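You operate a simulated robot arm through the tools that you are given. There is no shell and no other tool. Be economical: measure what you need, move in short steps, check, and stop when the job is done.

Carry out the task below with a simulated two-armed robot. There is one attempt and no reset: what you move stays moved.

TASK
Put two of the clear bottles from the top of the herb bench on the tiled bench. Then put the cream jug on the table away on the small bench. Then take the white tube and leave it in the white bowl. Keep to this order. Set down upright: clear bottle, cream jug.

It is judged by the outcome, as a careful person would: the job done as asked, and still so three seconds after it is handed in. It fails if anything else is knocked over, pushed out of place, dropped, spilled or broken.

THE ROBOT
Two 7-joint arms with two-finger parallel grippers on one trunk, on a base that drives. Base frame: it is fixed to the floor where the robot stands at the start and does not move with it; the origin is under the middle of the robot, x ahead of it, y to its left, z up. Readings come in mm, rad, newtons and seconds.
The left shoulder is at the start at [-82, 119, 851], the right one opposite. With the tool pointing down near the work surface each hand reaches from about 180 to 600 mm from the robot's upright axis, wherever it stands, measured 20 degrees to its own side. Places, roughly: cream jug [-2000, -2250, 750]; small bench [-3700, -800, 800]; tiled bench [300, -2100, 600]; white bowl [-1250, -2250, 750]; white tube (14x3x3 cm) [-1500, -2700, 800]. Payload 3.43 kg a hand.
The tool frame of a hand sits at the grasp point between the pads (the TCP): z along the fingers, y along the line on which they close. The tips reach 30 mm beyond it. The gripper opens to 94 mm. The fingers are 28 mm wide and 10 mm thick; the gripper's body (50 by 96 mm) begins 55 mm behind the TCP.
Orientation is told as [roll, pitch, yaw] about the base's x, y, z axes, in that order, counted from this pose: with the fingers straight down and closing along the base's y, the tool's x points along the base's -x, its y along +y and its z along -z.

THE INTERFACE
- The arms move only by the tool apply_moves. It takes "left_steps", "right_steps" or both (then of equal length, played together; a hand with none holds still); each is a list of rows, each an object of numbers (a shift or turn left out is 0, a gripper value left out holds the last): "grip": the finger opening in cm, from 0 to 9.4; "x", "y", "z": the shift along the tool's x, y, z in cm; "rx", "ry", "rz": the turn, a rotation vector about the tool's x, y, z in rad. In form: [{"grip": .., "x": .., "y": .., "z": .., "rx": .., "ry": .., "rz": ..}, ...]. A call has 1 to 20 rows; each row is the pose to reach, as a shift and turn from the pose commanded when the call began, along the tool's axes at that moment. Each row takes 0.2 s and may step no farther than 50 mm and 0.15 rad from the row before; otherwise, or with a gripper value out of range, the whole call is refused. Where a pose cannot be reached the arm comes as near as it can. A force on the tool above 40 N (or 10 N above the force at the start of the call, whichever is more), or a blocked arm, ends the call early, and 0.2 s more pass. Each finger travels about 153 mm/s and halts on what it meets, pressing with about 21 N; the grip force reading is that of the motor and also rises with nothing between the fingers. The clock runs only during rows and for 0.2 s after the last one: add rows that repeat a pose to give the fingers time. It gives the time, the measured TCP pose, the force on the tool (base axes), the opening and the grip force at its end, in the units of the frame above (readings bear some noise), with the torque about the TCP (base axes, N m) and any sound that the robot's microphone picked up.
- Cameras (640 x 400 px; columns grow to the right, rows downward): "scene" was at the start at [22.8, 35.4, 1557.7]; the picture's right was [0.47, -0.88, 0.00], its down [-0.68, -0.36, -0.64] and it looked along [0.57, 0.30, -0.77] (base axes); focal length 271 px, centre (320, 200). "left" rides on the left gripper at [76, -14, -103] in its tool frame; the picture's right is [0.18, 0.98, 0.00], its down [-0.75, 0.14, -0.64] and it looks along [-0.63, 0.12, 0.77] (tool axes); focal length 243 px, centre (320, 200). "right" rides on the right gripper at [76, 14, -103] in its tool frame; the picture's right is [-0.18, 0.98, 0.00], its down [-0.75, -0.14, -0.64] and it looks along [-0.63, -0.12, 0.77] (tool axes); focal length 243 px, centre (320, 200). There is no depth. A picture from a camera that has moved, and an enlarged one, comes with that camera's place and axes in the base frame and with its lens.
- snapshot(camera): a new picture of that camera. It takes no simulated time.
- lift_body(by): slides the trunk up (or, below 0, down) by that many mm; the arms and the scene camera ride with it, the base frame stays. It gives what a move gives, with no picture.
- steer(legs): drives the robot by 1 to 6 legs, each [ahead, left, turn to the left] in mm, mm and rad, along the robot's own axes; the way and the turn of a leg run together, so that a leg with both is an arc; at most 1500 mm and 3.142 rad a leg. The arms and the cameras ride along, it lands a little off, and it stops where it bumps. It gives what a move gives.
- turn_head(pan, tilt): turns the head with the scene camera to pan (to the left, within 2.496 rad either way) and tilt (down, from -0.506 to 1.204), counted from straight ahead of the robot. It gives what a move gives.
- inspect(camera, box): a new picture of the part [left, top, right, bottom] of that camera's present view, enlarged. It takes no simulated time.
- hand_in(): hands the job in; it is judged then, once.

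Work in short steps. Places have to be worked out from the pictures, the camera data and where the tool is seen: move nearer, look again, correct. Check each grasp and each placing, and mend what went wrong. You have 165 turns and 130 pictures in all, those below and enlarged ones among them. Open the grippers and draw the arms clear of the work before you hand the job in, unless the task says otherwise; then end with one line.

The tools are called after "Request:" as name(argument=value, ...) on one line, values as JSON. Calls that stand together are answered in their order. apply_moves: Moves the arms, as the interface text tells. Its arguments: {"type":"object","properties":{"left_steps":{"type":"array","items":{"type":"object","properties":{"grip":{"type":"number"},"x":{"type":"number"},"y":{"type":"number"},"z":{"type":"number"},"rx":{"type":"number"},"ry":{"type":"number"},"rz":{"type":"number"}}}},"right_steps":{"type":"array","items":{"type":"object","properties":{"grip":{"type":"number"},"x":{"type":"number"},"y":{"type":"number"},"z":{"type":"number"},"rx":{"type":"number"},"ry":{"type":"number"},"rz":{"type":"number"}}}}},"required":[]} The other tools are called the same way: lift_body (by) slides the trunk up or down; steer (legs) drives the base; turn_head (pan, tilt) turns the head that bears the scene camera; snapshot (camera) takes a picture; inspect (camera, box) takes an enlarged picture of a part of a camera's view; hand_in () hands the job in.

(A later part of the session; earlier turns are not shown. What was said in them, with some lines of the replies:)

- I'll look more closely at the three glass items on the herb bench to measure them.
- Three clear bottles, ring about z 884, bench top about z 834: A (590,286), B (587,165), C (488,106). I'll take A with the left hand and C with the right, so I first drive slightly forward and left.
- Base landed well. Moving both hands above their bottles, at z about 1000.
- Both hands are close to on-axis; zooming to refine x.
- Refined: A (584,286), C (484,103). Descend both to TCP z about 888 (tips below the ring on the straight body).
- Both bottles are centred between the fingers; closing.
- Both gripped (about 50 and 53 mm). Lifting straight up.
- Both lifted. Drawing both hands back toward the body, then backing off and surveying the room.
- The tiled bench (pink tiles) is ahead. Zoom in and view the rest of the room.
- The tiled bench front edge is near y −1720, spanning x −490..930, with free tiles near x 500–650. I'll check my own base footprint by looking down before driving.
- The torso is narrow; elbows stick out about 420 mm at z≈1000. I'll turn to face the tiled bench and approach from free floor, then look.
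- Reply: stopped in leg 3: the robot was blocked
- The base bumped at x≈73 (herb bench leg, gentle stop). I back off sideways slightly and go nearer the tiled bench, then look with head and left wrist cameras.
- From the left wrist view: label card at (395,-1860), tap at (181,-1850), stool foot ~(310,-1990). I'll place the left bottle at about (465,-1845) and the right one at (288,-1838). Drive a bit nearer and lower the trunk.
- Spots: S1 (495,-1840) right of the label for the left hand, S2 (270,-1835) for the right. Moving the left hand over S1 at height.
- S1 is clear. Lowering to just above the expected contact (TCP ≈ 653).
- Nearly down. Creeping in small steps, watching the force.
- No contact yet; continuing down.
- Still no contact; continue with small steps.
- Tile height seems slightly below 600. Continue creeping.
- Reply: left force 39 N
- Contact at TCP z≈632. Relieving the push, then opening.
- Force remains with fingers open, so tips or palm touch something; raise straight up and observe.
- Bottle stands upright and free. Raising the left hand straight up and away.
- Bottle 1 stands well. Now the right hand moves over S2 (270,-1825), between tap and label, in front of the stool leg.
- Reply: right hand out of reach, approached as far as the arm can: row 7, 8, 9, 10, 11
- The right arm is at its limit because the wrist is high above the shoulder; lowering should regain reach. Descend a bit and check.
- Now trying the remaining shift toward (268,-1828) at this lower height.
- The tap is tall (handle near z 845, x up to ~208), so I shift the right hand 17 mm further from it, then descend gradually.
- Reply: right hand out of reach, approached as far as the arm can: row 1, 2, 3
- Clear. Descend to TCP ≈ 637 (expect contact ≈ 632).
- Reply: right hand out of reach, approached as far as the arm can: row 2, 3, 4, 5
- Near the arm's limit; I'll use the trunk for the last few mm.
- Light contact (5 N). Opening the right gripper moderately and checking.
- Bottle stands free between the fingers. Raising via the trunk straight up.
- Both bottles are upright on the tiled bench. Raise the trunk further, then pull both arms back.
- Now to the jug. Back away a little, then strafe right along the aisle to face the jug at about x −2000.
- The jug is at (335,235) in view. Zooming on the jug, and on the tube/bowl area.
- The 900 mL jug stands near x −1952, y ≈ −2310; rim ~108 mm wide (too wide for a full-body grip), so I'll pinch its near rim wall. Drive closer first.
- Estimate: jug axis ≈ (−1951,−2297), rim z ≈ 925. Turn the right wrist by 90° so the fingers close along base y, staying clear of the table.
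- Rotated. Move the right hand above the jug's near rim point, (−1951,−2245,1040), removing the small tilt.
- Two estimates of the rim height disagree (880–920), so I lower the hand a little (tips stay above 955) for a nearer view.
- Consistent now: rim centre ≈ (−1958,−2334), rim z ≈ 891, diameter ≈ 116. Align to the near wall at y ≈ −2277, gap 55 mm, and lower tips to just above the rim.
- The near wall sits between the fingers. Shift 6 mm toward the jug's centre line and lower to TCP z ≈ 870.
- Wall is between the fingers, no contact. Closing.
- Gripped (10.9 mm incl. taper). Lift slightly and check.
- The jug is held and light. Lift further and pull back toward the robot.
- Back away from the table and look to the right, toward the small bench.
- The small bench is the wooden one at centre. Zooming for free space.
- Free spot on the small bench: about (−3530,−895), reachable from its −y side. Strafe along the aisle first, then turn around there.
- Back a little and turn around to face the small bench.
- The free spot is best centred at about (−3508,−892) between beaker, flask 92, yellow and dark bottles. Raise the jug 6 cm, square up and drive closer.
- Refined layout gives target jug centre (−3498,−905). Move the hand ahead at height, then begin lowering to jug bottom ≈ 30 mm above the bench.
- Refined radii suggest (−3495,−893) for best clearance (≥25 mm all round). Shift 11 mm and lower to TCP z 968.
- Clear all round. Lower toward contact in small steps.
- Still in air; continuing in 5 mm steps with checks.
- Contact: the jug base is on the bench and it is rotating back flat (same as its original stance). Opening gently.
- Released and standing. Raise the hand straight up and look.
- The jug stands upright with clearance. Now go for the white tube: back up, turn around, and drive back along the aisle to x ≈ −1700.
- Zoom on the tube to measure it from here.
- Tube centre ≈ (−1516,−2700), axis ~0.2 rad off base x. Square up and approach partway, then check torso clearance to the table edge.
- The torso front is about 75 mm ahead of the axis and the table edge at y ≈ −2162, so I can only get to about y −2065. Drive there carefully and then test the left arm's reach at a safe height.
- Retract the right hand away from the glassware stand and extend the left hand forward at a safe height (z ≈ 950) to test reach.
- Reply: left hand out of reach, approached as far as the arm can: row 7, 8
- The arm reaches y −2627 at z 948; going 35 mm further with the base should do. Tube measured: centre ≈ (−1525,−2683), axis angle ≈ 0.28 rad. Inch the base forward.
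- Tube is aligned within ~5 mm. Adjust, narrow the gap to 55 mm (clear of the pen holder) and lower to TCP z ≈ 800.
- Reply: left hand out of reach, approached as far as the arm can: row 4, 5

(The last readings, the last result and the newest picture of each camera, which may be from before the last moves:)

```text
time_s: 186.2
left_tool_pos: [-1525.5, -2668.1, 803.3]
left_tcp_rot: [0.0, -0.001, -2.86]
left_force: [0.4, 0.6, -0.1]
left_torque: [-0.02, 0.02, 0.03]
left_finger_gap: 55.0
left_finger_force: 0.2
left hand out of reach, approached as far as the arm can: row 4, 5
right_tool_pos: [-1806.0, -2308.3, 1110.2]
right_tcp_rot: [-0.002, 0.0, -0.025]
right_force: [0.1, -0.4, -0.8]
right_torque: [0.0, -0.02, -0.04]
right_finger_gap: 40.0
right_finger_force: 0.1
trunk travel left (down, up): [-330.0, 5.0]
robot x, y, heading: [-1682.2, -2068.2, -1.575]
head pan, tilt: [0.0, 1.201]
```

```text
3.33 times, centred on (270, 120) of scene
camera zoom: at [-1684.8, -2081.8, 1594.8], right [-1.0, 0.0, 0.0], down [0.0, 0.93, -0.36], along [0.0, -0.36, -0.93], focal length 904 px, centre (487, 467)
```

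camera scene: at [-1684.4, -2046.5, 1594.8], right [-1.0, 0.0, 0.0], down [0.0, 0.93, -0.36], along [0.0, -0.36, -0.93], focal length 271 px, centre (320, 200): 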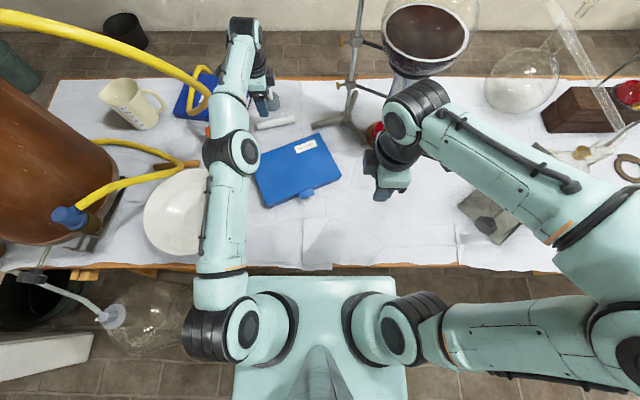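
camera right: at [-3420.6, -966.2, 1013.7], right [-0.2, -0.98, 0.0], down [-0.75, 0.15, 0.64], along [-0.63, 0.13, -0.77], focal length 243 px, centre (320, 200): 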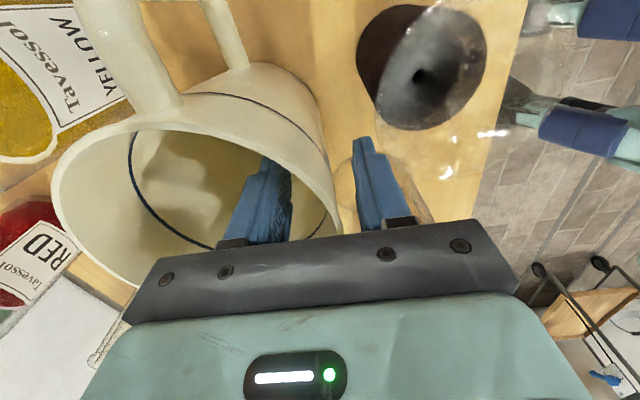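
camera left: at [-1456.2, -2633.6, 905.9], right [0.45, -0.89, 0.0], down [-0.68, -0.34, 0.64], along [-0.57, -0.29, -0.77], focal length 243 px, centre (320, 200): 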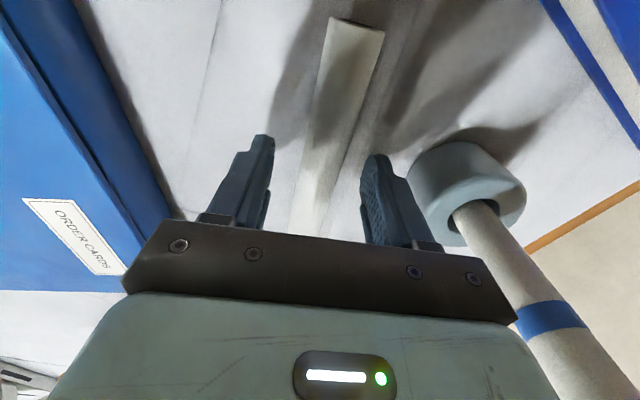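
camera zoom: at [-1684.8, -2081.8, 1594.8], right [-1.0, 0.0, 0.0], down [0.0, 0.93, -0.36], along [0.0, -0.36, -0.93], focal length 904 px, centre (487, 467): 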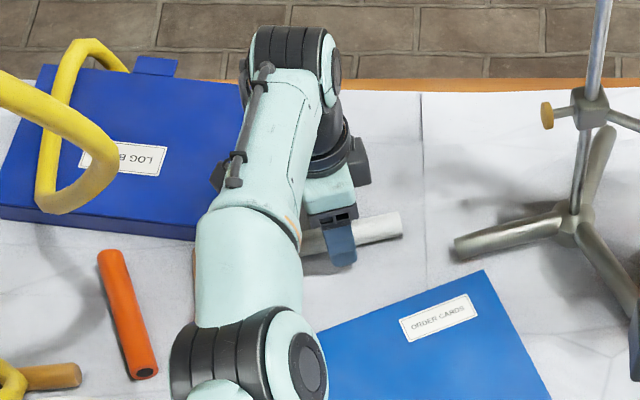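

Shift 5 mm toward the tube's centre line and lower further.

Request:
apply_moves(left_steps=[{"y": 0.25, "z": 0.7}, {"y": 0.5, "z": 1.3}, {"y": 0.5, "z": 1.8}, {"y": 0.5, "z": 1.8}])

Request:
inspect(camera="left", box=[200, 20, 440, 250])

```text
time_s: 187.2
left_tool_pos: [-1523.7, -2665.4, 790.6]
left_tcp_rot: [0.008, -0.002, -2.859]
left_force: [4.5, 1.8, 26.4]
left_torque: [0.95, 0.03, -0.26]
left_finger_gap: 55.4
left_finger_force: 0.1
left hand out of reach, approached as far as the arm can: row 1, 2, 3, 4
right_tool_pos: [-1805.8, -2306.3, 1110.9]
right_tcp_rot: [-0.004, 0.001, -0.023]
right_force: [0.0, -0.2, 0.0]
right_torque: [-0.02, -0.04, -0.03]
right_finger_gap: 39.8
right_finger_force: 0.0
trunk travel left (down, up): [-330.0, 5.0]
robot x, y, heading: [-1681.2, -2069.9, -1.575]
head pan, tilt: [0.0, 1.201]
```

```text
1.74 times, centred on (320, 135) of left
camera zoom: at [-1455.8, -2629.0, 893.6], right [0.45, -0.89, 0.01], down [-0.69, -0.34, 0.64], along [-0.57, -0.3, -0.76], focal length 422 px, centre (320, 313)
```

zoom: 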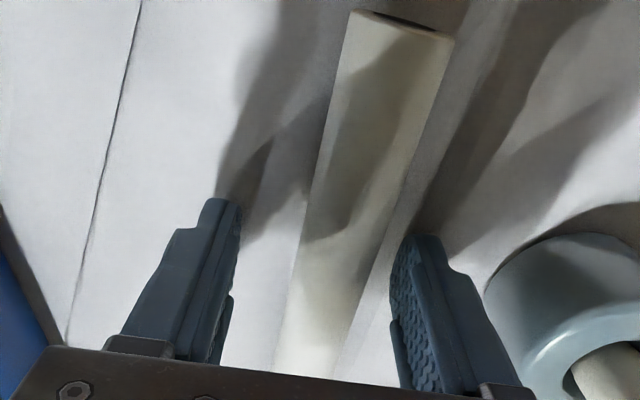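

Tips touch the table at TCP 790 (table ≈ 760); the tube lies between the fingers. Relieve and close.

Request:
apply_moves(left_steps=[{"z": -0.3}, {"z": -0.6}, {"z": -0.6, "grip": 4.5}, {"z": -0.6, "grip": 3.5}, {"z": -0.6, "grip": 2.6}, {"z": -0.6, "grip": 2}, {"z": -0.6, "grip": 2}])

Request:
inspect(camera="left", box=[200, 20, 440, 250])

```text
time_s: 188.8
left_tool_pos: [-1525.8, -2663.9, 789.7]
left_tcp_rot: [-0.003, 0.0, -2.861]
left_force: [0.0, 0.0, -0.1]
left_torque: [-0.01, 0.0, -0.02]
left_finger_gap: 22.9
left_finger_force: 21.4
right_tool_pos: [-1806.4, -2307.6, 1108.9]
right_tcp_rot: [0.0, -0.001, -0.025]
right_force: [-0.1, 0.0, 0.3]
right_torque: [0.02, 0.0, -0.05]
right_finger_gap: 40.0
right_finger_force: 0.1
trunk travel left (down, up): [-330.0, 5.0]
robot x, y, heading: [-1685.0, -2074.0, -1.573]
head pan, tilt: [0.0, 1.201]
```

```text
1.74 times, centred on (320, 135) of left
camera zoom: at [-1456.2, -2629.4, 893.7], right [0.45, -0.89, 0.0], down [-0.68, -0.35, 0.64], along [-0.57, -0.29, -0.77], focal length 422 px, centre (320, 313)
```

zoom: 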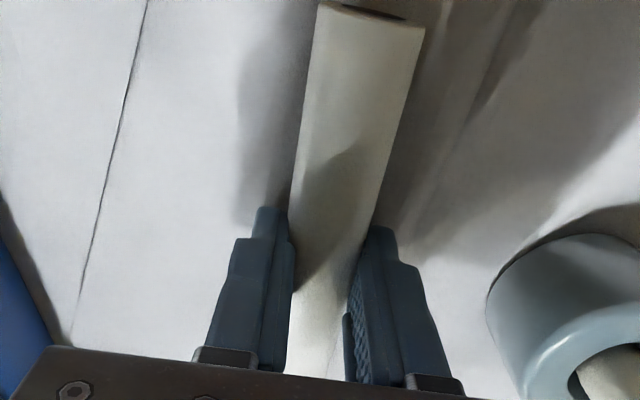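

Gripped at 23 mm. Lift a little and check.

Request:
apply_moves(left_steps=[{"z": -1}, {"z": -2.5, "y": -0.3}, {"z": -5, "y": -1}, {"z": -8, "y": -2}, {"z": -8, "y": -2}])

Request:
snapshot(camera="left")

Request:
snapshot(camera="scene")

```text
time_s: 190.0
left_tool_pos: [-1531.5, -2666.3, 871.5]
left_tcp_rot: [-0.001, 0.0, -2.859]
left_force: [0.0, 0.5, -0.8]
left_torque: [0.03, 0.0, -0.01]
left_finger_gap: 22.9
left_finger_force: 21.2
left hand out of reach, approached as far as the arm can: row 2, 3, 4, 5
right_tool_pos: [-1805.8, -2307.3, 1109.3]
right_tcp_rot: [-0.001, -0.001, -0.024]
right_force: [-0.5, -0.5, -0.5]
right_torque: [0.02, 0.0, 0.0]
right_finger_gap: 40.1
right_finger_force: 0.0
trunk travel left (down, up): [-330.0, 5.0]
robot x, y, heading: [-1680.5, -2072.8, -1.573]
head pan, tilt: [0.0, 1.201]
```

```text
35 pictures are left
camera left: at [-1461.9, -2632.3, 974.9], right [0.45, -0.89, 0.0], down [-0.68, -0.35, 0.64], along [-0.57, -0.29, -0.77], focal length 243 px, centre (320, 200)
```

left: 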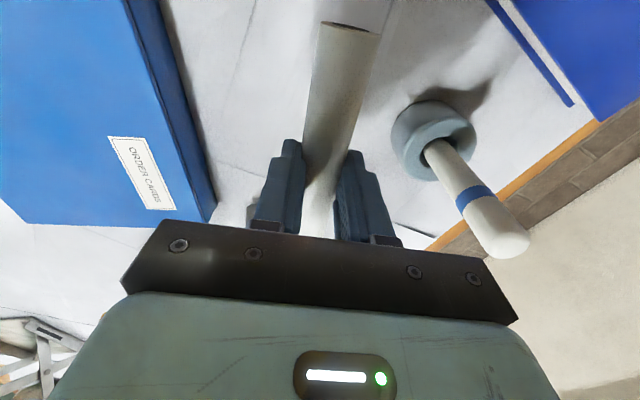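

```text
34 pictures are left
camera scene: at [-1684.7, -2082.0, 1594.8], right [-1.0, 0.0, 0.0], down [0.0, 0.93, -0.36], along [0.0, -0.36, -0.93], focal length 271 px, centre (320, 200)
```

scene: 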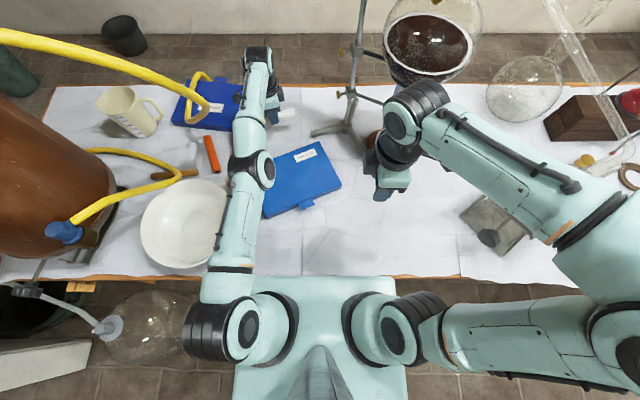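

Tube is held and lifted. Bowl centre ≈ (−1267,−2321). Pull the hand back and up, then move the base back and left.

Request:
apply_moves(left_steps=[{"x": 1.1, "y": -3.8, "z": -2}, {"x": 2.2, "y": -7.6, "z": -4}, {"x": 3.3, "y": -11.4, "z": -6}, {"x": 4.5, "y": -15.2, "z": -8}, {"x": 5.6, "y": -19, "z": -10}, {"x": 6.7, "y": -23, "z": -12}, {"x": 6.7, "y": -23, "z": -12}])

Request:
steer(legs=[[-150, 0, 0], [0, 150, 0]])

Request:
snapshot(camera="scene")

Request:
snapshot(camera="left")

```text
time_s: 191.6
left_tool_pos: [-1538.8, -2633.8, 1049.5]
left_tcp_rot: [-0.001, 0.001, -2.861]
left_force: [0.1, 0.1, -0.5]
left_torque: [0.0, -0.01, 0.03]
left_finger_gap: 23.2
left_finger_force: 21.3
left hand out of reach, approached as far as the arm can: row 1, 2, 3, 4, 5, 6, 7
right_tool_pos: [-1806.0, -2306.8, 1110.6]
right_tcp_rot: [-0.002, 0.0, -0.024]
right_force: [0.7, 0.1, -0.8]
right_torque: [-0.01, 0.01, 0.0]
right_finger_gap: 40.0
right_finger_force: 0.2
trunk travel left (down, up): [-330.0, 5.0]
robot x, y, heading: [-1685.3, -2071.7, -1.579]
head pan, tilt: [0.0, 1.201]
```

```text
time_s: 194.5
left_tool_pos: [-1387.7, -2481.8, 1048.6]
left_tcp_rot: [0.0, 0.0, -2.854]
left_force: [0.3, 0.6, -1.1]
left_torque: [0.02, 0.01, 0.0]
left_finger_gap: 22.8
left_finger_force: 20.8
right_tool_pos: [-1656.2, -2155.9, 1110.2]
right_tcp_rot: [-0.003, -0.001, -0.017]
right_force: [0.6, 0.6, 0.0]
right_torque: [0.04, 0.03, 0.0]
right_finger_gap: 40.1
right_finger_force: 0.2
trunk travel left (down, up): [-330.0, 5.0]
robot x, y, heading: [-1538.6, -1922.9, -1.567]
head pan, tilt: [0.0, 1.201]
```

```text
33 pictures are left
camera scene: at [-1536.4, -1930.2, 1594.8], right [-1.0, 0.0, 0.0], down [0.0, 0.93, -0.36], along [0.0, -0.36, -0.93], focal length 271 px, centre (320, 200)
```

scene: 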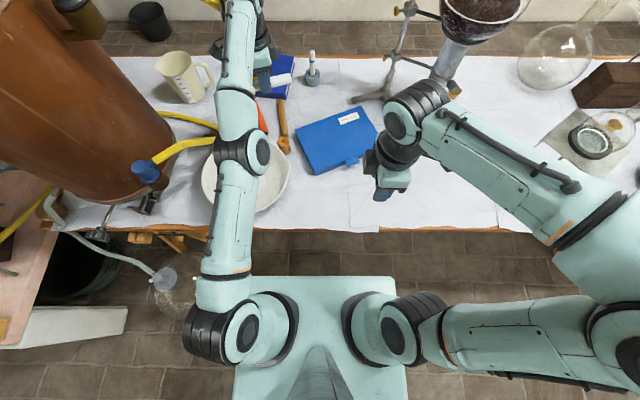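

```text
32 pictures are left
camera left: at [-1317.9, -2446.9, 1152.7], right [0.46, -0.89, 0.0], down [-0.68, -0.35, 0.64], along [-0.57, -0.29, -0.77], focal length 243 px, centre (320, 200)
```

left: 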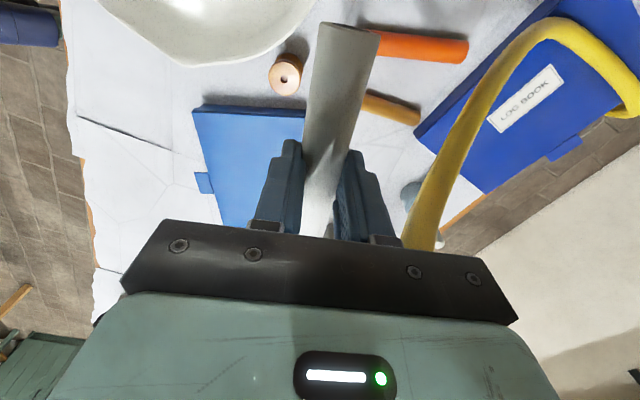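

The arm was near its straight limit and lagged behind. Try pulling the hand back in small steps from here.

Request:
apply_moves(left_steps=[{"x": 0.6, "y": -2}, {"x": 1.2, "y": -4}, {"x": 1.8, "y": -6}, {"x": 2.4, "y": -8}, {"x": 2.4, "y": -8}])

```text
time_s: 195.7
left_tool_pos: [-1391.2, -2474.9, 1070.0]
left_tcp_rot: [-0.002, 0.001, -2.853]
left_force: [-1.0, -0.3, 0.0]
left_torque: [0.02, -0.01, -0.01]
left_finger_gap: 23.1
left_finger_force: 21.4
left hand out of reach, approached as far as the arm can: row 1, 2, 3, 4, 5
right_tool_pos: [-1655.4, -2156.4, 1109.4]
right_tcp_rot: [-0.001, 0.0, -0.019]
right_force: [-1.3, 0.3, 0.5]
right_torque: [0.02, 0.01, -0.01]
right_finger_gap: 39.9
right_finger_force: 0.1
trunk travel left (down, up): [-330.0, 5.0]
robot x, y, heading: [-1536.6, -1915.8, -1.566]
head pan, tilt: [0.0, 1.201]
```

Arm appears stuck at the stretched singularity. Try a lateral (+x) shift combined with a descent component to bend the elbow.

Request:
apply_moves(left_steps=[{"x": 3, "y": -1.5, "z": 2}, {"x": 6, "y": -4, "z": 4}, {"x": 8, "y": -8, "z": 4}, {"x": 9, "y": -12, "z": 4}, {"x": 9, "y": -16, "z": 4}, {"x": 9, "y": -16, "z": 4}])

Request:
snapshot(camera="scene")

```text
time_s: 197.1
left_tool_pos: [-1347.6, -2470.7, 1079.3]
left_tcp_rot: [-0.002, 0.001, -2.852]
left_force: [0.9, 0.1, -0.9]
left_torque: [0.02, -0.03, 0.01]
left_finger_gap: 23.1
left_finger_force: 21.3
left hand out of reach, approached as far as the arm can: row 1, 2, 3, 4, 5, 6
right_tool_pos: [-1655.2, -2157.5, 1109.4]
right_tcp_rot: [-0.001, 0.0, -0.018]
right_force: [0.1, 0.4, -0.1]
right_torque: [0.01, 0.03, -0.01]
right_finger_gap: 40.0
right_finger_force: 0.0
trunk travel left (down, up): [-330.0, 5.0]
robot x, y, heading: [-1535.2, -1916.4, -1.568]
head pan, tilt: [0.0, 1.201]
```

```text
31 pictures are left
camera scene: at [-1536.0, -1930.3, 1594.8], right [-1.0, 0.0, 0.0], down [0.0, 0.93, -0.36], along [0.0, -0.36, -0.93], focal length 271 px, centre (320, 200)
```

scene: 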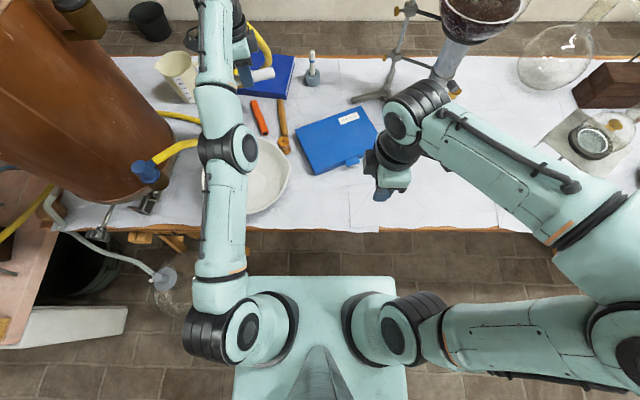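

The stretched arm won't retract, but its pose is usable: I'll position the hand over the bowl with the base and lower with the trunk. Back 150 mm and left 80 mm.

Request:
steer(legs=[[-150, 0, 0], [0, 80, 0]])

Request:
snapshot(camera="scene")

Request:
snapshot(camera="left")

```text
time_s: 199.5
left_tool_pos: [-1267.9, -2320.8, 1080.4]
left_tcp_rot: [-0.002, 0.001, -2.857]
left_force: [0.9, 0.5, -0.3]
left_torque: [0.01, 0.01, 0.02]
left_finger_gap: 23.2
left_finger_force: 21.0
right_tool_pos: [-1574.5, -2005.2, 1109.6]
right_tcp_rot: [-0.002, -0.001, -0.023]
right_force: [1.1, -0.2, -0.1]
right_torque: [-0.03, -0.01, -0.01]
right_finger_gap: 40.2
right_finger_force: 0.0
trunk travel left (down, up): [-330.0, 5.0]
robot x, y, heading: [-1458.1, -1767.1, -1.572]
head pan, tilt: [0.0, 1.201]
```

```text
30 pictures are left
camera scene: at [-1454.9, -1779.5, 1594.8], right [-1.0, 0.0, 0.0], down [0.0, 0.93, -0.36], along [0.0, -0.36, -0.93], focal length 271 px, centre (320, 200)
```

scene: 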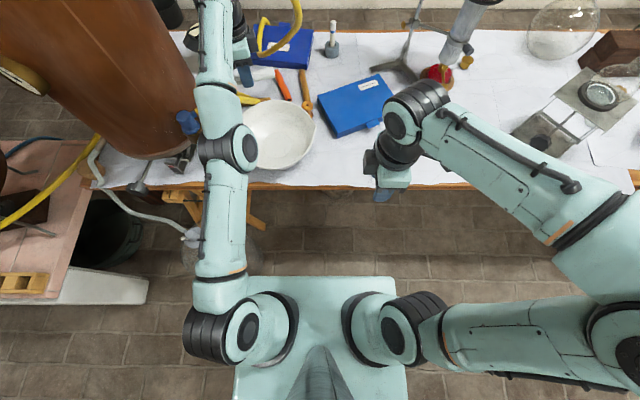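

```text
29 pictures are left
camera left: at [-1198.9, -2286.2, 1183.7], right [0.45, -0.89, 0.0], down [-0.68, -0.35, 0.64], along [-0.57, -0.29, -0.77], focal length 243 px, centre (320, 200)
```

left: 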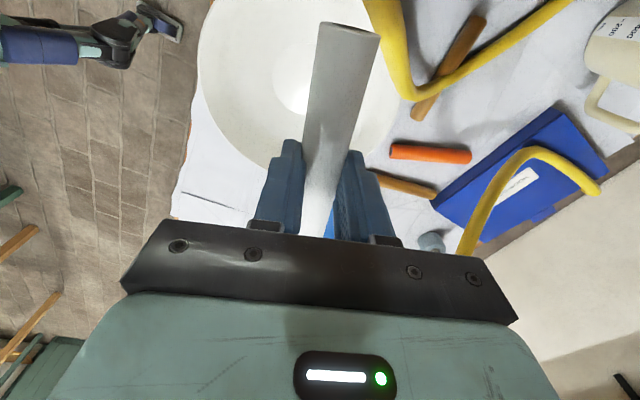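

Left-hand view suggests the bowl centre is nearer (−1305,−2303). Adjust the base and lower the trunk partway, then look again.

Request:
steer(legs=[[-15, -36, 0]])

Request:
lift_body(by=-130)

Request:
snapshot(camera="left")

Request:
snapshot(camera="scene")

```text
time_s: 200.5
left_tool_pos: [-1304.2, -2306.2, 1081.2]
left_tcp_rot: [-0.001, 0.0, -2.857]
left_force: [0.5, 0.2, -1.0]
left_torque: [0.03, 0.0, 0.01]
left_finger_gap: 23.1
left_finger_force: 21.3
right_tool_pos: [-1611.1, -1991.7, 1109.5]
right_tcp_rot: [-0.001, 0.0, -0.021]
right_force: [0.2, -1.1, -0.2]
right_torque: [0.01, 0.0, 0.01]
right_finger_gap: 40.0
right_finger_force: 0.2
trunk travel left (down, up): [-330.0, 5.0]
robot x, y, heading: [-1487.3, -1754.3, -1.574]
head pan, tilt: [0.0, 1.201]
```

```text
time_s: 202.1
left_tool_pos: [-1303.4, -2255.3, 887.6]
left_tcp_rot: [-0.098, 0.029, -2.858]
left_force: [0.5, -0.4, -0.6]
left_torque: [-0.01, 0.0, -0.02]
left_finger_gap: 23.0
left_finger_force: 20.9
right_tool_pos: [-1611.1, -1990.2, 979.6]
right_tcp_rot: [-0.002, -0.001, -0.021]
right_force: [-0.1, 0.0, -0.3]
right_torque: [0.0, 0.0, -0.01]
right_finger_gap: 40.0
right_finger_force: 0.0
trunk travel left (down, up): [-200.0, 135.0]
robot x, y, heading: [-1491.7, -1751.3, -1.572]
head pan, tilt: [0.0, 1.201]
```

```text
28 pictures are left
camera left: at [-1234.8, -2232.0, 994.4], right [0.45, -0.89, -0.09], down [-0.68, -0.41, 0.6], along [-0.57, -0.21, -0.79], focal length 243 px, centre (320, 200)
```

left: 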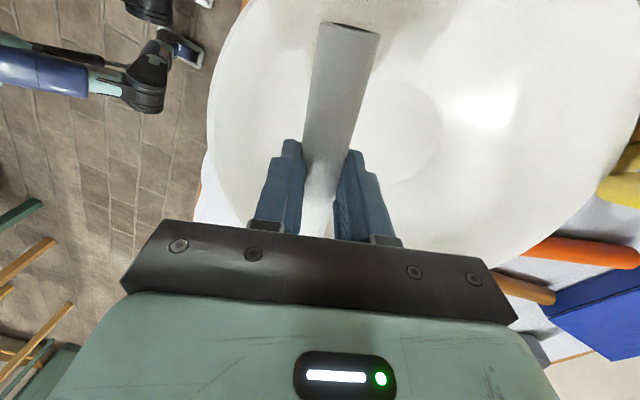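

```text
27 pictures are left
camera scene: at [-1491.0, -1767.3, 1460.2], right [-1.0, 0.0, 0.0], down [0.0, 0.93, -0.36], along [0.0, -0.36, -0.93], focal length 271 px, centre (320, 200)
```

scene: 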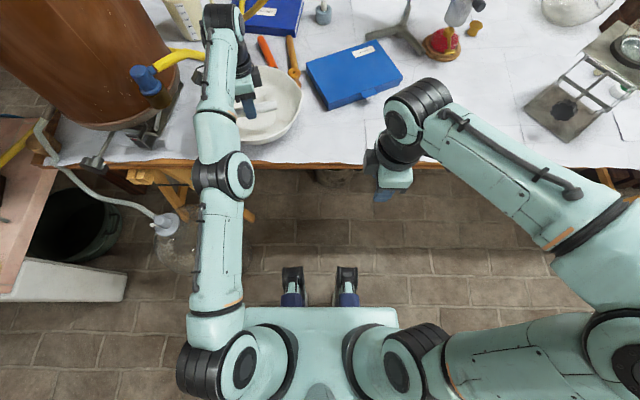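

The trunk motion unstuck the arm; hand is at (−1303,−2255,888), bowl's flat centre ≈ (−1284,−2323). Level the tool and move 70 mm forward.

Request:
apply_moves(left_steps=[{"y": 1.8, "rx": -0.05, "ry": -0.015}, {"y": 3.6, "rx": -0.098, "ry": -0.029}, {"y": 5.4, "rx": -0.098, "ry": -0.029}, {"y": 7, "rx": -0.098, "ry": -0.029}, {"y": 7, "rx": -0.098, "ry": -0.029}])

Request:
snapshot(camera="left")

```text
time_s: 203.3
left_tool_pos: [-1284.8, -2279.4, 875.6]
left_tcp_rot: [0.0, 0.0, -2.856]
left_force: [-0.5, 0.1, 0.8]
left_torque: [0.0, 0.0, -0.01]
left_finger_gap: 22.9
left_finger_force: 21.1
left hand out of reach, approached as far as the arm can: row 1, 2, 3, 4, 5
right_tool_pos: [-1611.2, -1990.6, 978.8]
right_tcp_rot: [-0.004, -0.001, -0.022]
right_force: [-0.3, 0.6, 0.6]
right_torque: [0.01, -0.05, -0.01]
right_finger_gap: 40.4
right_finger_force: 0.1
trunk travel left (down, up): [-200.0, 135.0]
robot x, y, heading: [-1491.1, -1753.0, -1.573]
head pan, tilt: [0.0, 1.201]
```

```text
26 pictures are left
camera left: at [-1214.7, -2244.6, 977.9], right [0.45, -0.89, 0.0], down [-0.68, -0.35, 0.64], along [-0.57, -0.29, -0.77], focal length 243 px, centre (320, 200)
```

left: 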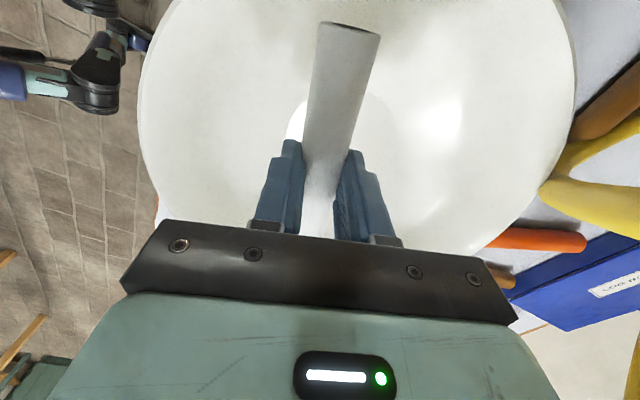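

Level now; hand is ~30 mm short of the bowl centre. Nudge the base forward 30 mm and lower the trunk in small increments.

Request:
steer(legs=[[30, 0, 0]])

Request:
lift_body(by=-20)

```text
time_s: 204.1
left_tool_pos: [-1283.8, -2309.2, 873.5]
left_tcp_rot: [-0.003, -0.002, -2.856]
left_force: [0.0, -0.3, -0.9]
left_torque: [0.04, 0.0, -0.03]
left_finger_gap: 23.4
left_finger_force: 20.9
right_tool_pos: [-1610.1, -2022.1, 980.0]
right_tcp_rot: [0.0, 0.0, -0.021]
right_force: [0.6, -1.0, -0.7]
right_torque: [0.04, -0.01, 0.0]
right_finger_gap: 40.0
right_finger_force: 0.0
trunk travel left (down, up): [-200.0, 135.0]
robot x, y, heading: [-1488.2, -1781.9, -1.575]
head pan, tilt: [0.0, 1.201]
```

```text
time_s: 204.8
left_tool_pos: [-1283.8, -2307.6, 854.3]
left_tcp_rot: [0.0, -0.003, -2.856]
left_force: [0.1, 0.2, 0.1]
left_torque: [-0.01, 0.0, 0.01]
left_finger_gap: 23.0
left_finger_force: 20.9
right_tool_pos: [-1610.8, -2020.0, 959.3]
right_tcp_rot: [0.0, 0.0, -0.021]
right_force: [0.0, 0.1, 0.8]
right_torque: [0.03, -0.01, -0.02]
right_finger_gap: 39.7
right_finger_force: 0.2
trunk travel left (down, up): [-180.0, 155.0]
robot x, y, heading: [-1489.5, -1784.4, -1.572]
head pan, tilt: [0.0, 1.201]
```

Predictable now. Continue lowering 25 mm and check the view.

Request:
lift_body(by=-25)

Request:
snapshot(camera="left")

Request:
snapshot(camera="scene")

```text
time_s: 205.5
left_tool_pos: [-1283.4, -2308.6, 829.0]
left_tcp_rot: [0.001, -0.001, -2.856]
left_force: [-0.1, -0.2, -1.1]
left_torque: [-0.04, 0.01, -0.03]
left_finger_gap: 23.1
left_finger_force: 20.6
right_tool_pos: [-1611.3, -2020.9, 935.4]
right_tcp_rot: [-0.002, 0.0, -0.022]
right_force: [-0.6, 1.6, 0.6]
right_torque: [-0.01, 0.02, -0.02]
right_finger_gap: 40.0
right_finger_force: 0.0
trunk travel left (down, up): [-155.0, 180.0]
robot x, y, heading: [-1490.4, -1784.5, -1.576]
head pan, tilt: [0.0, 1.201]
```

```text
25 pictures are left
camera left: at [-1214.7, -2273.3, 932.6], right [0.45, -0.89, 0.0], down [-0.68, -0.35, 0.64], along [-0.57, -0.29, -0.77], focal length 243 px, centre (320, 200)
```

left: 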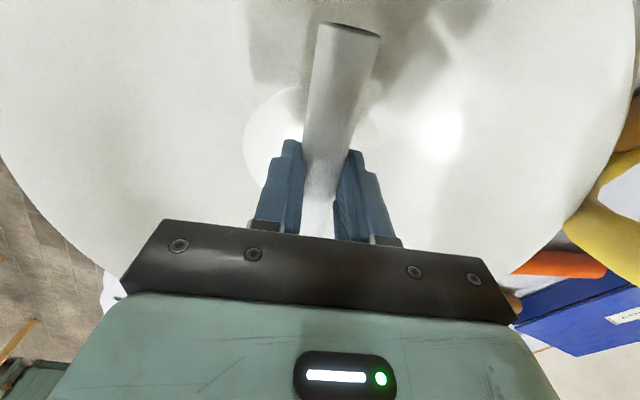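

```text
24 pictures are left
camera scene: at [-1491.1, -1802.5, 1416.5], right [-1.0, 0.0, 0.0], down [0.0, 0.93, -0.36], along [0.0, -0.36, -0.93], focal length 271 px, centre (320, 200)
```

scene: 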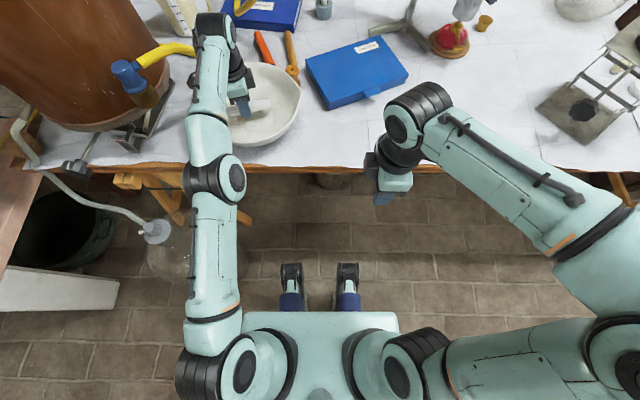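

Tube is over the bowl's middle. Lower in small increments until contact.

Request:
lift_body(by=-12)

Request:
lift_body(by=-6)

Request:
lift_body(by=-4)

```text
time_s: 206.1
left_tool_pos: [-1283.6, -2308.4, 817.4]
left_tcp_rot: [0.001, -0.002, -2.857]
left_force: [-0.5, -0.9, -0.2]
left_torque: [0.02, -0.02, -0.01]
left_finger_gap: 22.8
left_finger_force: 20.9
right_tool_pos: [-1609.9, -2021.3, 923.0]
right_tcp_rot: [-0.002, -0.002, -0.021]
right_force: [-0.8, -0.3, -0.2]
right_torque: [0.0, 0.01, 0.03]
right_finger_gap: 40.2
right_finger_force: 0.0
trunk travel left (down, up): [-143.0, 192.0]
robot x, y, heading: [-1489.3, -1781.6, -1.576]
head pan, tilt: [0.0, 1.201]
```

```text
time_s: 206.7
left_tool_pos: [-1285.0, -2308.7, 810.9]
left_tcp_rot: [0.001, -0.003, -2.856]
left_force: [-0.4, 0.4, 1.4]
left_torque: [0.02, -0.13, 0.07]
left_finger_gap: 23.1
left_finger_force: 21.2
right_tool_pos: [-1611.3, -2020.7, 917.4]
right_tcp_rot: [-0.001, -0.001, -0.021]
right_force: [-0.2, 0.0, -0.8]
right_torque: [0.01, 0.0, 0.0]
right_finger_gap: 40.0
right_finger_force: 0.0
trunk travel left (down, up): [-137.0, 198.0]
robot x, y, heading: [-1489.1, -1782.5, -1.575]
head pan, tilt: [0.0, 1.201]
```

```text
time_s: 207.2
left_tool_pos: [-1284.2, -2307.6, 807.3]
left_tcp_rot: [0.001, -0.001, -2.857]
left_force: [-2.6, -0.4, 7.6]
left_torque: [0.1, -0.39, 0.01]
left_finger_gap: 22.7
left_finger_force: 20.6
right_tool_pos: [-1612.0, -2021.4, 912.1]
right_tcp_rot: [-0.001, 0.001, -0.021]
right_force: [0.6, 0.5, 0.4]
right_torque: [-0.02, 0.0, -0.01]
right_finger_gap: 40.1
right_finger_force: 0.2
trunk travel left (down, up): [-133.0, 202.0]
robot x, y, heading: [-1488.7, -1780.0, -1.571]
head pan, tilt: [0.0, 1.201]
```

Contact at TCP 807. Open the fingers.

Request:
apply_moves(left_steps=[{"grip": 2.8}, {"grip": 3.6}, {"grip": 4.5}, {"grip": 5}, {"grip": 5}])

Request:
snapshot(camera="left")

```text
time_s: 208.4
left_tool_pos: [-1284.7, -2308.1, 808.0]
left_tcp_rot: [0.002, -0.003, -2.857]
left_force: [0.5, 0.0, 0.2]
left_torque: [0.0, 0.06, 0.0]
left_finger_gap: 49.8
left_finger_force: 0.2
right_tool_pos: [-1610.9, -2021.9, 913.2]
right_tcp_rot: [-0.001, 0.0, -0.021]
right_force: [0.3, 0.1, -0.1]
right_torque: [0.04, 0.05, 0.01]
right_finger_gap: 40.2
right_finger_force: 0.0
trunk travel left (down, up): [-133.0, 202.0]
robot x, y, heading: [-1484.0, -1782.7, -1.573]
head pan, tilt: [0.0, 1.201]
```

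```text
23 pictures are left
camera left: at [-1214.7, -2273.0, 910.6], right [0.45, -0.89, 0.0], down [-0.68, -0.35, 0.64], along [-0.57, -0.29, -0.77], focal length 243 px, centre (320, 200)
```

left: 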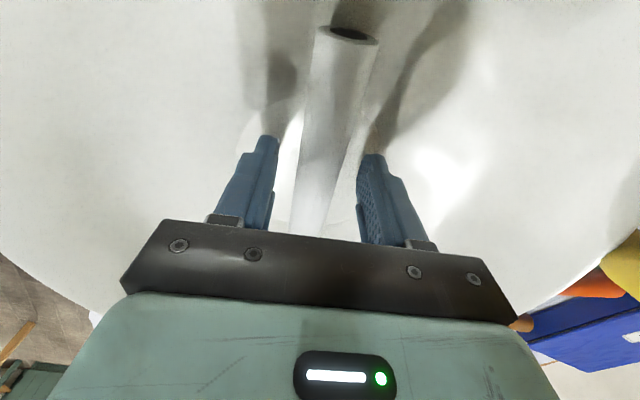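

Released. Raise with the trunk in a small step first to check it goes straight up.

Request:
lift_body(by=40)

Request:
lift_body(by=140)

Request:
snapshot(camera="left")

```text
time_s: 209.2
left_tool_pos: [-1284.5, -2308.7, 846.5]
left_tcp_rot: [0.003, -0.002, -2.858]
left_force: [0.9, -0.1, 0.3]
left_torque: [-0.04, 0.03, 0.04]
left_finger_gap: 50.0
left_finger_force: 0.1
right_tool_pos: [-1611.4, -2020.2, 952.5]
right_tcp_rot: [0.0, -0.001, -0.022]
right_force: [0.2, -0.5, 0.0]
right_torque: [-0.03, 0.0, 0.0]
right_finger_gap: 40.1
right_finger_force: 0.1
trunk travel left (down, up): [-173.0, 162.0]
robot x, y, heading: [-1488.2, -1779.4, -1.572]
head pan, tilt: [0.0, 1.201]
```

```text
time_s: 210.9
left_tool_pos: [-1283.0, -2306.1, 987.1]
left_tcp_rot: [0.001, -0.002, -2.856]
left_force: [1.2, -0.4, -0.4]
left_torque: [0.01, 0.01, 0.01]
left_finger_gap: 50.1
left_finger_force: 0.2
right_tool_pos: [-1611.0, -2019.5, 1092.6]
right_tcp_rot: [-0.003, 0.0, -0.022]
right_force: [-0.9, -0.2, 0.4]
right_torque: [-0.02, 0.03, -0.01]
right_finger_gap: 40.0
right_finger_force: 0.0
trunk travel left (down, up): [-313.0, 22.0]
robot x, y, heading: [-1487.8, -1783.7, -1.574]
head pan, tilt: [0.0, 1.201]
```

```text
22 pictures are left
camera left: at [-1214.7, -2272.1, 1090.3], right [0.45, -0.89, 0.0], down [-0.68, -0.35, 0.64], along [-0.57, -0.29, -0.77], focal length 243 px, centre (320, 200)
```

left: 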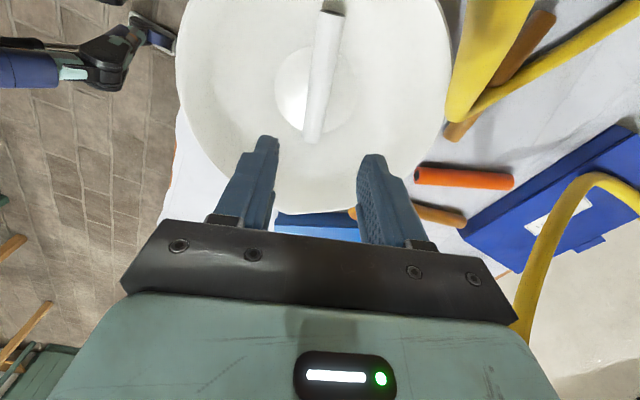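

The tube lies in the bowl. Drive back clear of the table and take a final look around, including the tiled bench, herb bench and small bench.

Request:
steer(legs=[[-320, 0, 0]])

Request:
turn_head(pan=0.3, tilt=0.6)

Request:
snapshot(camera="scene")

Request:
turn_head(pan=1.2, tilt=0.4)

Request:
snapshot(camera="scene")

Request:
turn_head(pan=-1.9, tilt=0.4)

Request:
snapshot(camera="scene")

```text
time_s: 213.0
left_tool_pos: [-1284.8, -1990.6, 987.8]
left_tcp_rot: [0.003, -0.002, -2.862]
left_force: [-0.1, 0.1, 0.5]
left_torque: [-0.01, -0.01, 0.0]
left_finger_gap: 50.1
left_finger_force: 0.1
right_tool_pos: [-1611.1, -1702.7, 1092.7]
right_tcp_rot: [-0.002, 0.0, -0.024]
right_force: [-0.1, 0.8, -0.4]
right_torque: [0.02, 0.01, 0.0]
right_finger_gap: 39.9
right_finger_force: 0.1
trunk travel left (down, up): [-313.0, 22.0]
robot x, y, heading: [-1489.4, -1465.1, -1.576]
head pan, tilt: [0.0, 1.201]
```

```text
time_s: 214.0
left_tool_pos: [-1285.6, -1990.6, 987.6]
left_tcp_rot: [0.0, -0.001, -2.861]
left_force: [-0.1, 0.3, -0.6]
left_torque: [0.0, 0.03, -0.01]
left_finger_gap: 50.2
left_finger_force: 0.0
right_tool_pos: [-1611.0, -1701.8, 1093.0]
right_tcp_rot: [-0.002, 0.001, -0.024]
right_force: [0.1, -0.7, -0.5]
right_torque: [-0.01, -0.02, -0.02]
right_finger_gap: 40.2
right_finger_force: 0.0
trunk travel left (down, up): [-313.0, 22.0]
robot x, y, heading: [-1488.9, -1464.1, -1.58]
head pan, tilt: [0.3, 0.6]
```

```text
21 pictures are left
camera scene: at [-1464.1, -1505.7, 1622.4], right [-0.96, -0.29, 0.0], down [-0.16, 0.54, -0.82], along [0.24, -0.79, -0.57], focal length 271 px, centre (320, 200)
```

scene: 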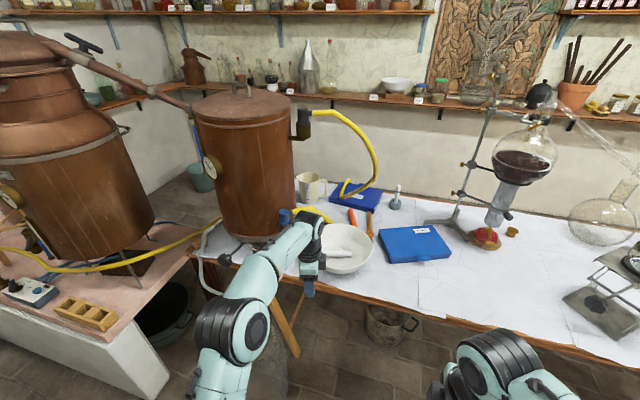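

```text
time_s: 215.2
left_tool_pos: [-1284.7, -1990.1, 986.9]
left_tcp_rot: [0.001, 0.0, -2.86]
left_force: [0.0, -0.6, 0.5]
left_torque: [-0.01, -0.02, 0.01]
left_finger_gap: 49.9
left_finger_force: 0.1
right_tool_pos: [-1611.2, -1701.4, 1092.2]
right_tcp_rot: [-0.001, 0.001, -0.024]
right_force: [0.9, 0.6, -0.6]
right_torque: [0.02, -0.01, 0.0]
right_finger_gap: 40.1
right_finger_force: 0.1
trunk travel left (down, up): [-313.0, 22.0]
robot x, y, heading: [-1491.0, -1464.2, -1.574]
head pan, tilt: [1.201, 0.4]
```

```text
20 pictures are left
camera scene: at [-1403.6, -1455.1, 1640.7], right [-0.37, -0.93, 0.0], down [-0.36, 0.14, -0.92], along [0.86, -0.34, -0.39], focal length 271 px, centre (320, 200)
```

scene: 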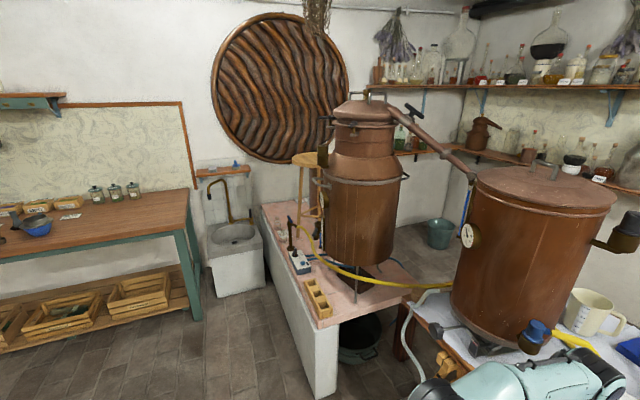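

```text
time_s: 217.9
left_tool_pos: [-1285.0, -1989.8, 987.3]
left_tcp_rot: [0.003, -0.003, -2.861]
left_force: [-0.1, -0.4, -0.3]
left_torque: [0.01, -0.02, -0.03]
left_finger_gap: 50.0
left_finger_force: 0.1
right_tool_pos: [-1610.9, -1701.6, 1092.3]
right_tcp_rot: [-0.002, -0.001, -0.024]
right_force: [0.3, 0.0, 0.5]
right_torque: [-0.01, 0.01, -0.01]
right_finger_gap: 40.2
right_finger_force: 0.1
trunk travel left (down, up): [-313.0, 22.0]
robot x, y, heading: [-1489.2, -1468.8, -1.57]
head pan, tilt: [-1.901, 0.4]
```

```text
19 pictures are left
camera scene: at [-1577.2, -1390.6, 1640.7], right [0.33, 0.94, 0.0], down [0.37, -0.13, -0.92], along [-0.87, 0.3, -0.39], focal length 271 px, centre (320, 200)
```

scene: 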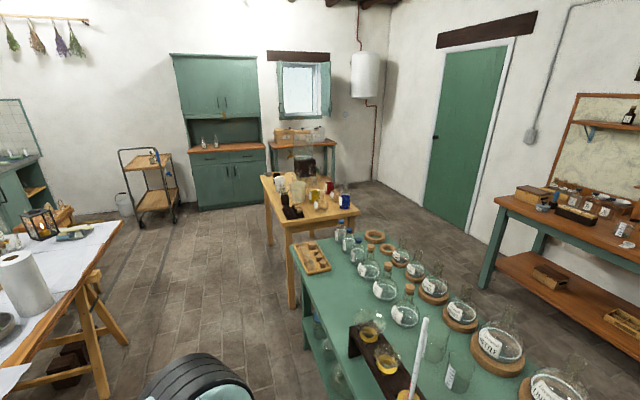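

Everything is in place: the tube is in the bowl, the jug is on the small bench, and nothing appears disturbed. Fully open both grippers, then check the bottles once more.

Request:
apply_moves(left_steps=[{"grip": 7}, {"grip": 9.4}, {"grip": 9.4}], right_steps=[{"grip": 7}, {"grip": 9.4}, {"grip": 9.4}])

Request:
turn_head(pan=1.2, tilt=0.4)

Request:
inspect(camera="scene", box=[250, 190, 370, 290])

```text
time_s: 218.7
left_tool_pos: [-1284.3, -1990.8, 986.6]
left_tcp_rot: [0.003, -0.001, -2.86]
left_force: [-0.1, 0.0, -0.2]
left_torque: [-0.01, 0.04, 0.03]
left_finger_gap: 94.1
left_finger_force: 0.2
right_tool_pos: [-1611.6, -1702.0, 1093.2]
right_tcp_rot: [-0.002, -0.001, -0.023]
right_force: [0.3, 0.2, 0.4]
right_torque: [0.02, 0.01, 0.0]
right_finger_gap: 93.9
right_finger_force: 0.0
trunk travel left (down, up): [-313.0, 22.0]
robot x, y, heading: [-1487.2, -1465.3, -1.576]
head pan, tilt: [-1.901, 0.4]
```

```text
time_s: 221.3
left_tool_pos: [-1284.4, -1991.0, 986.8]
left_tcp_rot: [0.002, -0.003, -2.861]
left_force: [0.2, 0.1, -0.1]
left_torque: [-0.01, 0.03, 0.02]
left_finger_gap: 94.0
left_finger_force: 0.0
right_tool_pos: [-1611.1, -1703.2, 1093.0]
right_tcp_rot: [-0.002, 0.0, -0.025]
right_force: [0.3, 0.3, -0.4]
right_torque: [0.03, -0.02, -0.01]
right_finger_gap: 94.0
right_finger_force: 0.1
trunk travel left (down, up): [-313.0, 22.0]
robot x, y, heading: [-1489.2, -1465.1, -1.573]
head pan, tilt: [1.201, 0.4]
```

```text
4.00 times, centred on (310, 240) of scene
camera zoom: at [-1403.6, -1455.1, 1640.7], right [-0.37, -0.93, 0.0], down [-0.36, 0.14, -0.92], along [0.86, -0.34, -0.39], focal length 1085 px, centre (360, 40)
```

zoom: 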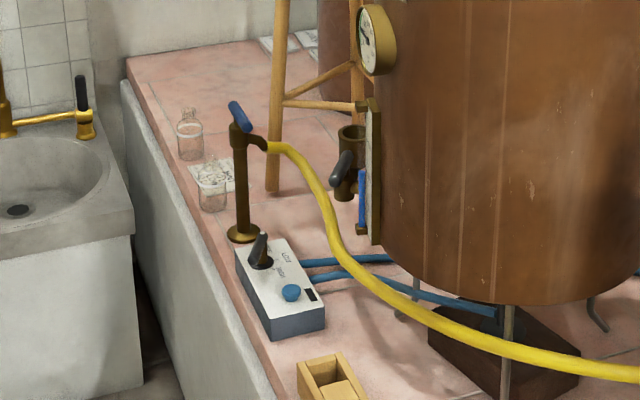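

Both bottles are upright on the tiled bench, so I'm handing in.

Request:
hand_in()

```text
The job is handed in.
```

The job is handed in: two clear bottles stand upright on the tiled bench, the cream jug stands upright on the small bench, and the white tube lies in the white bowl, done in that order. The base bumped once, apparently against a herb bench leg, and stopped; nothing looked out of place in the final pictures.
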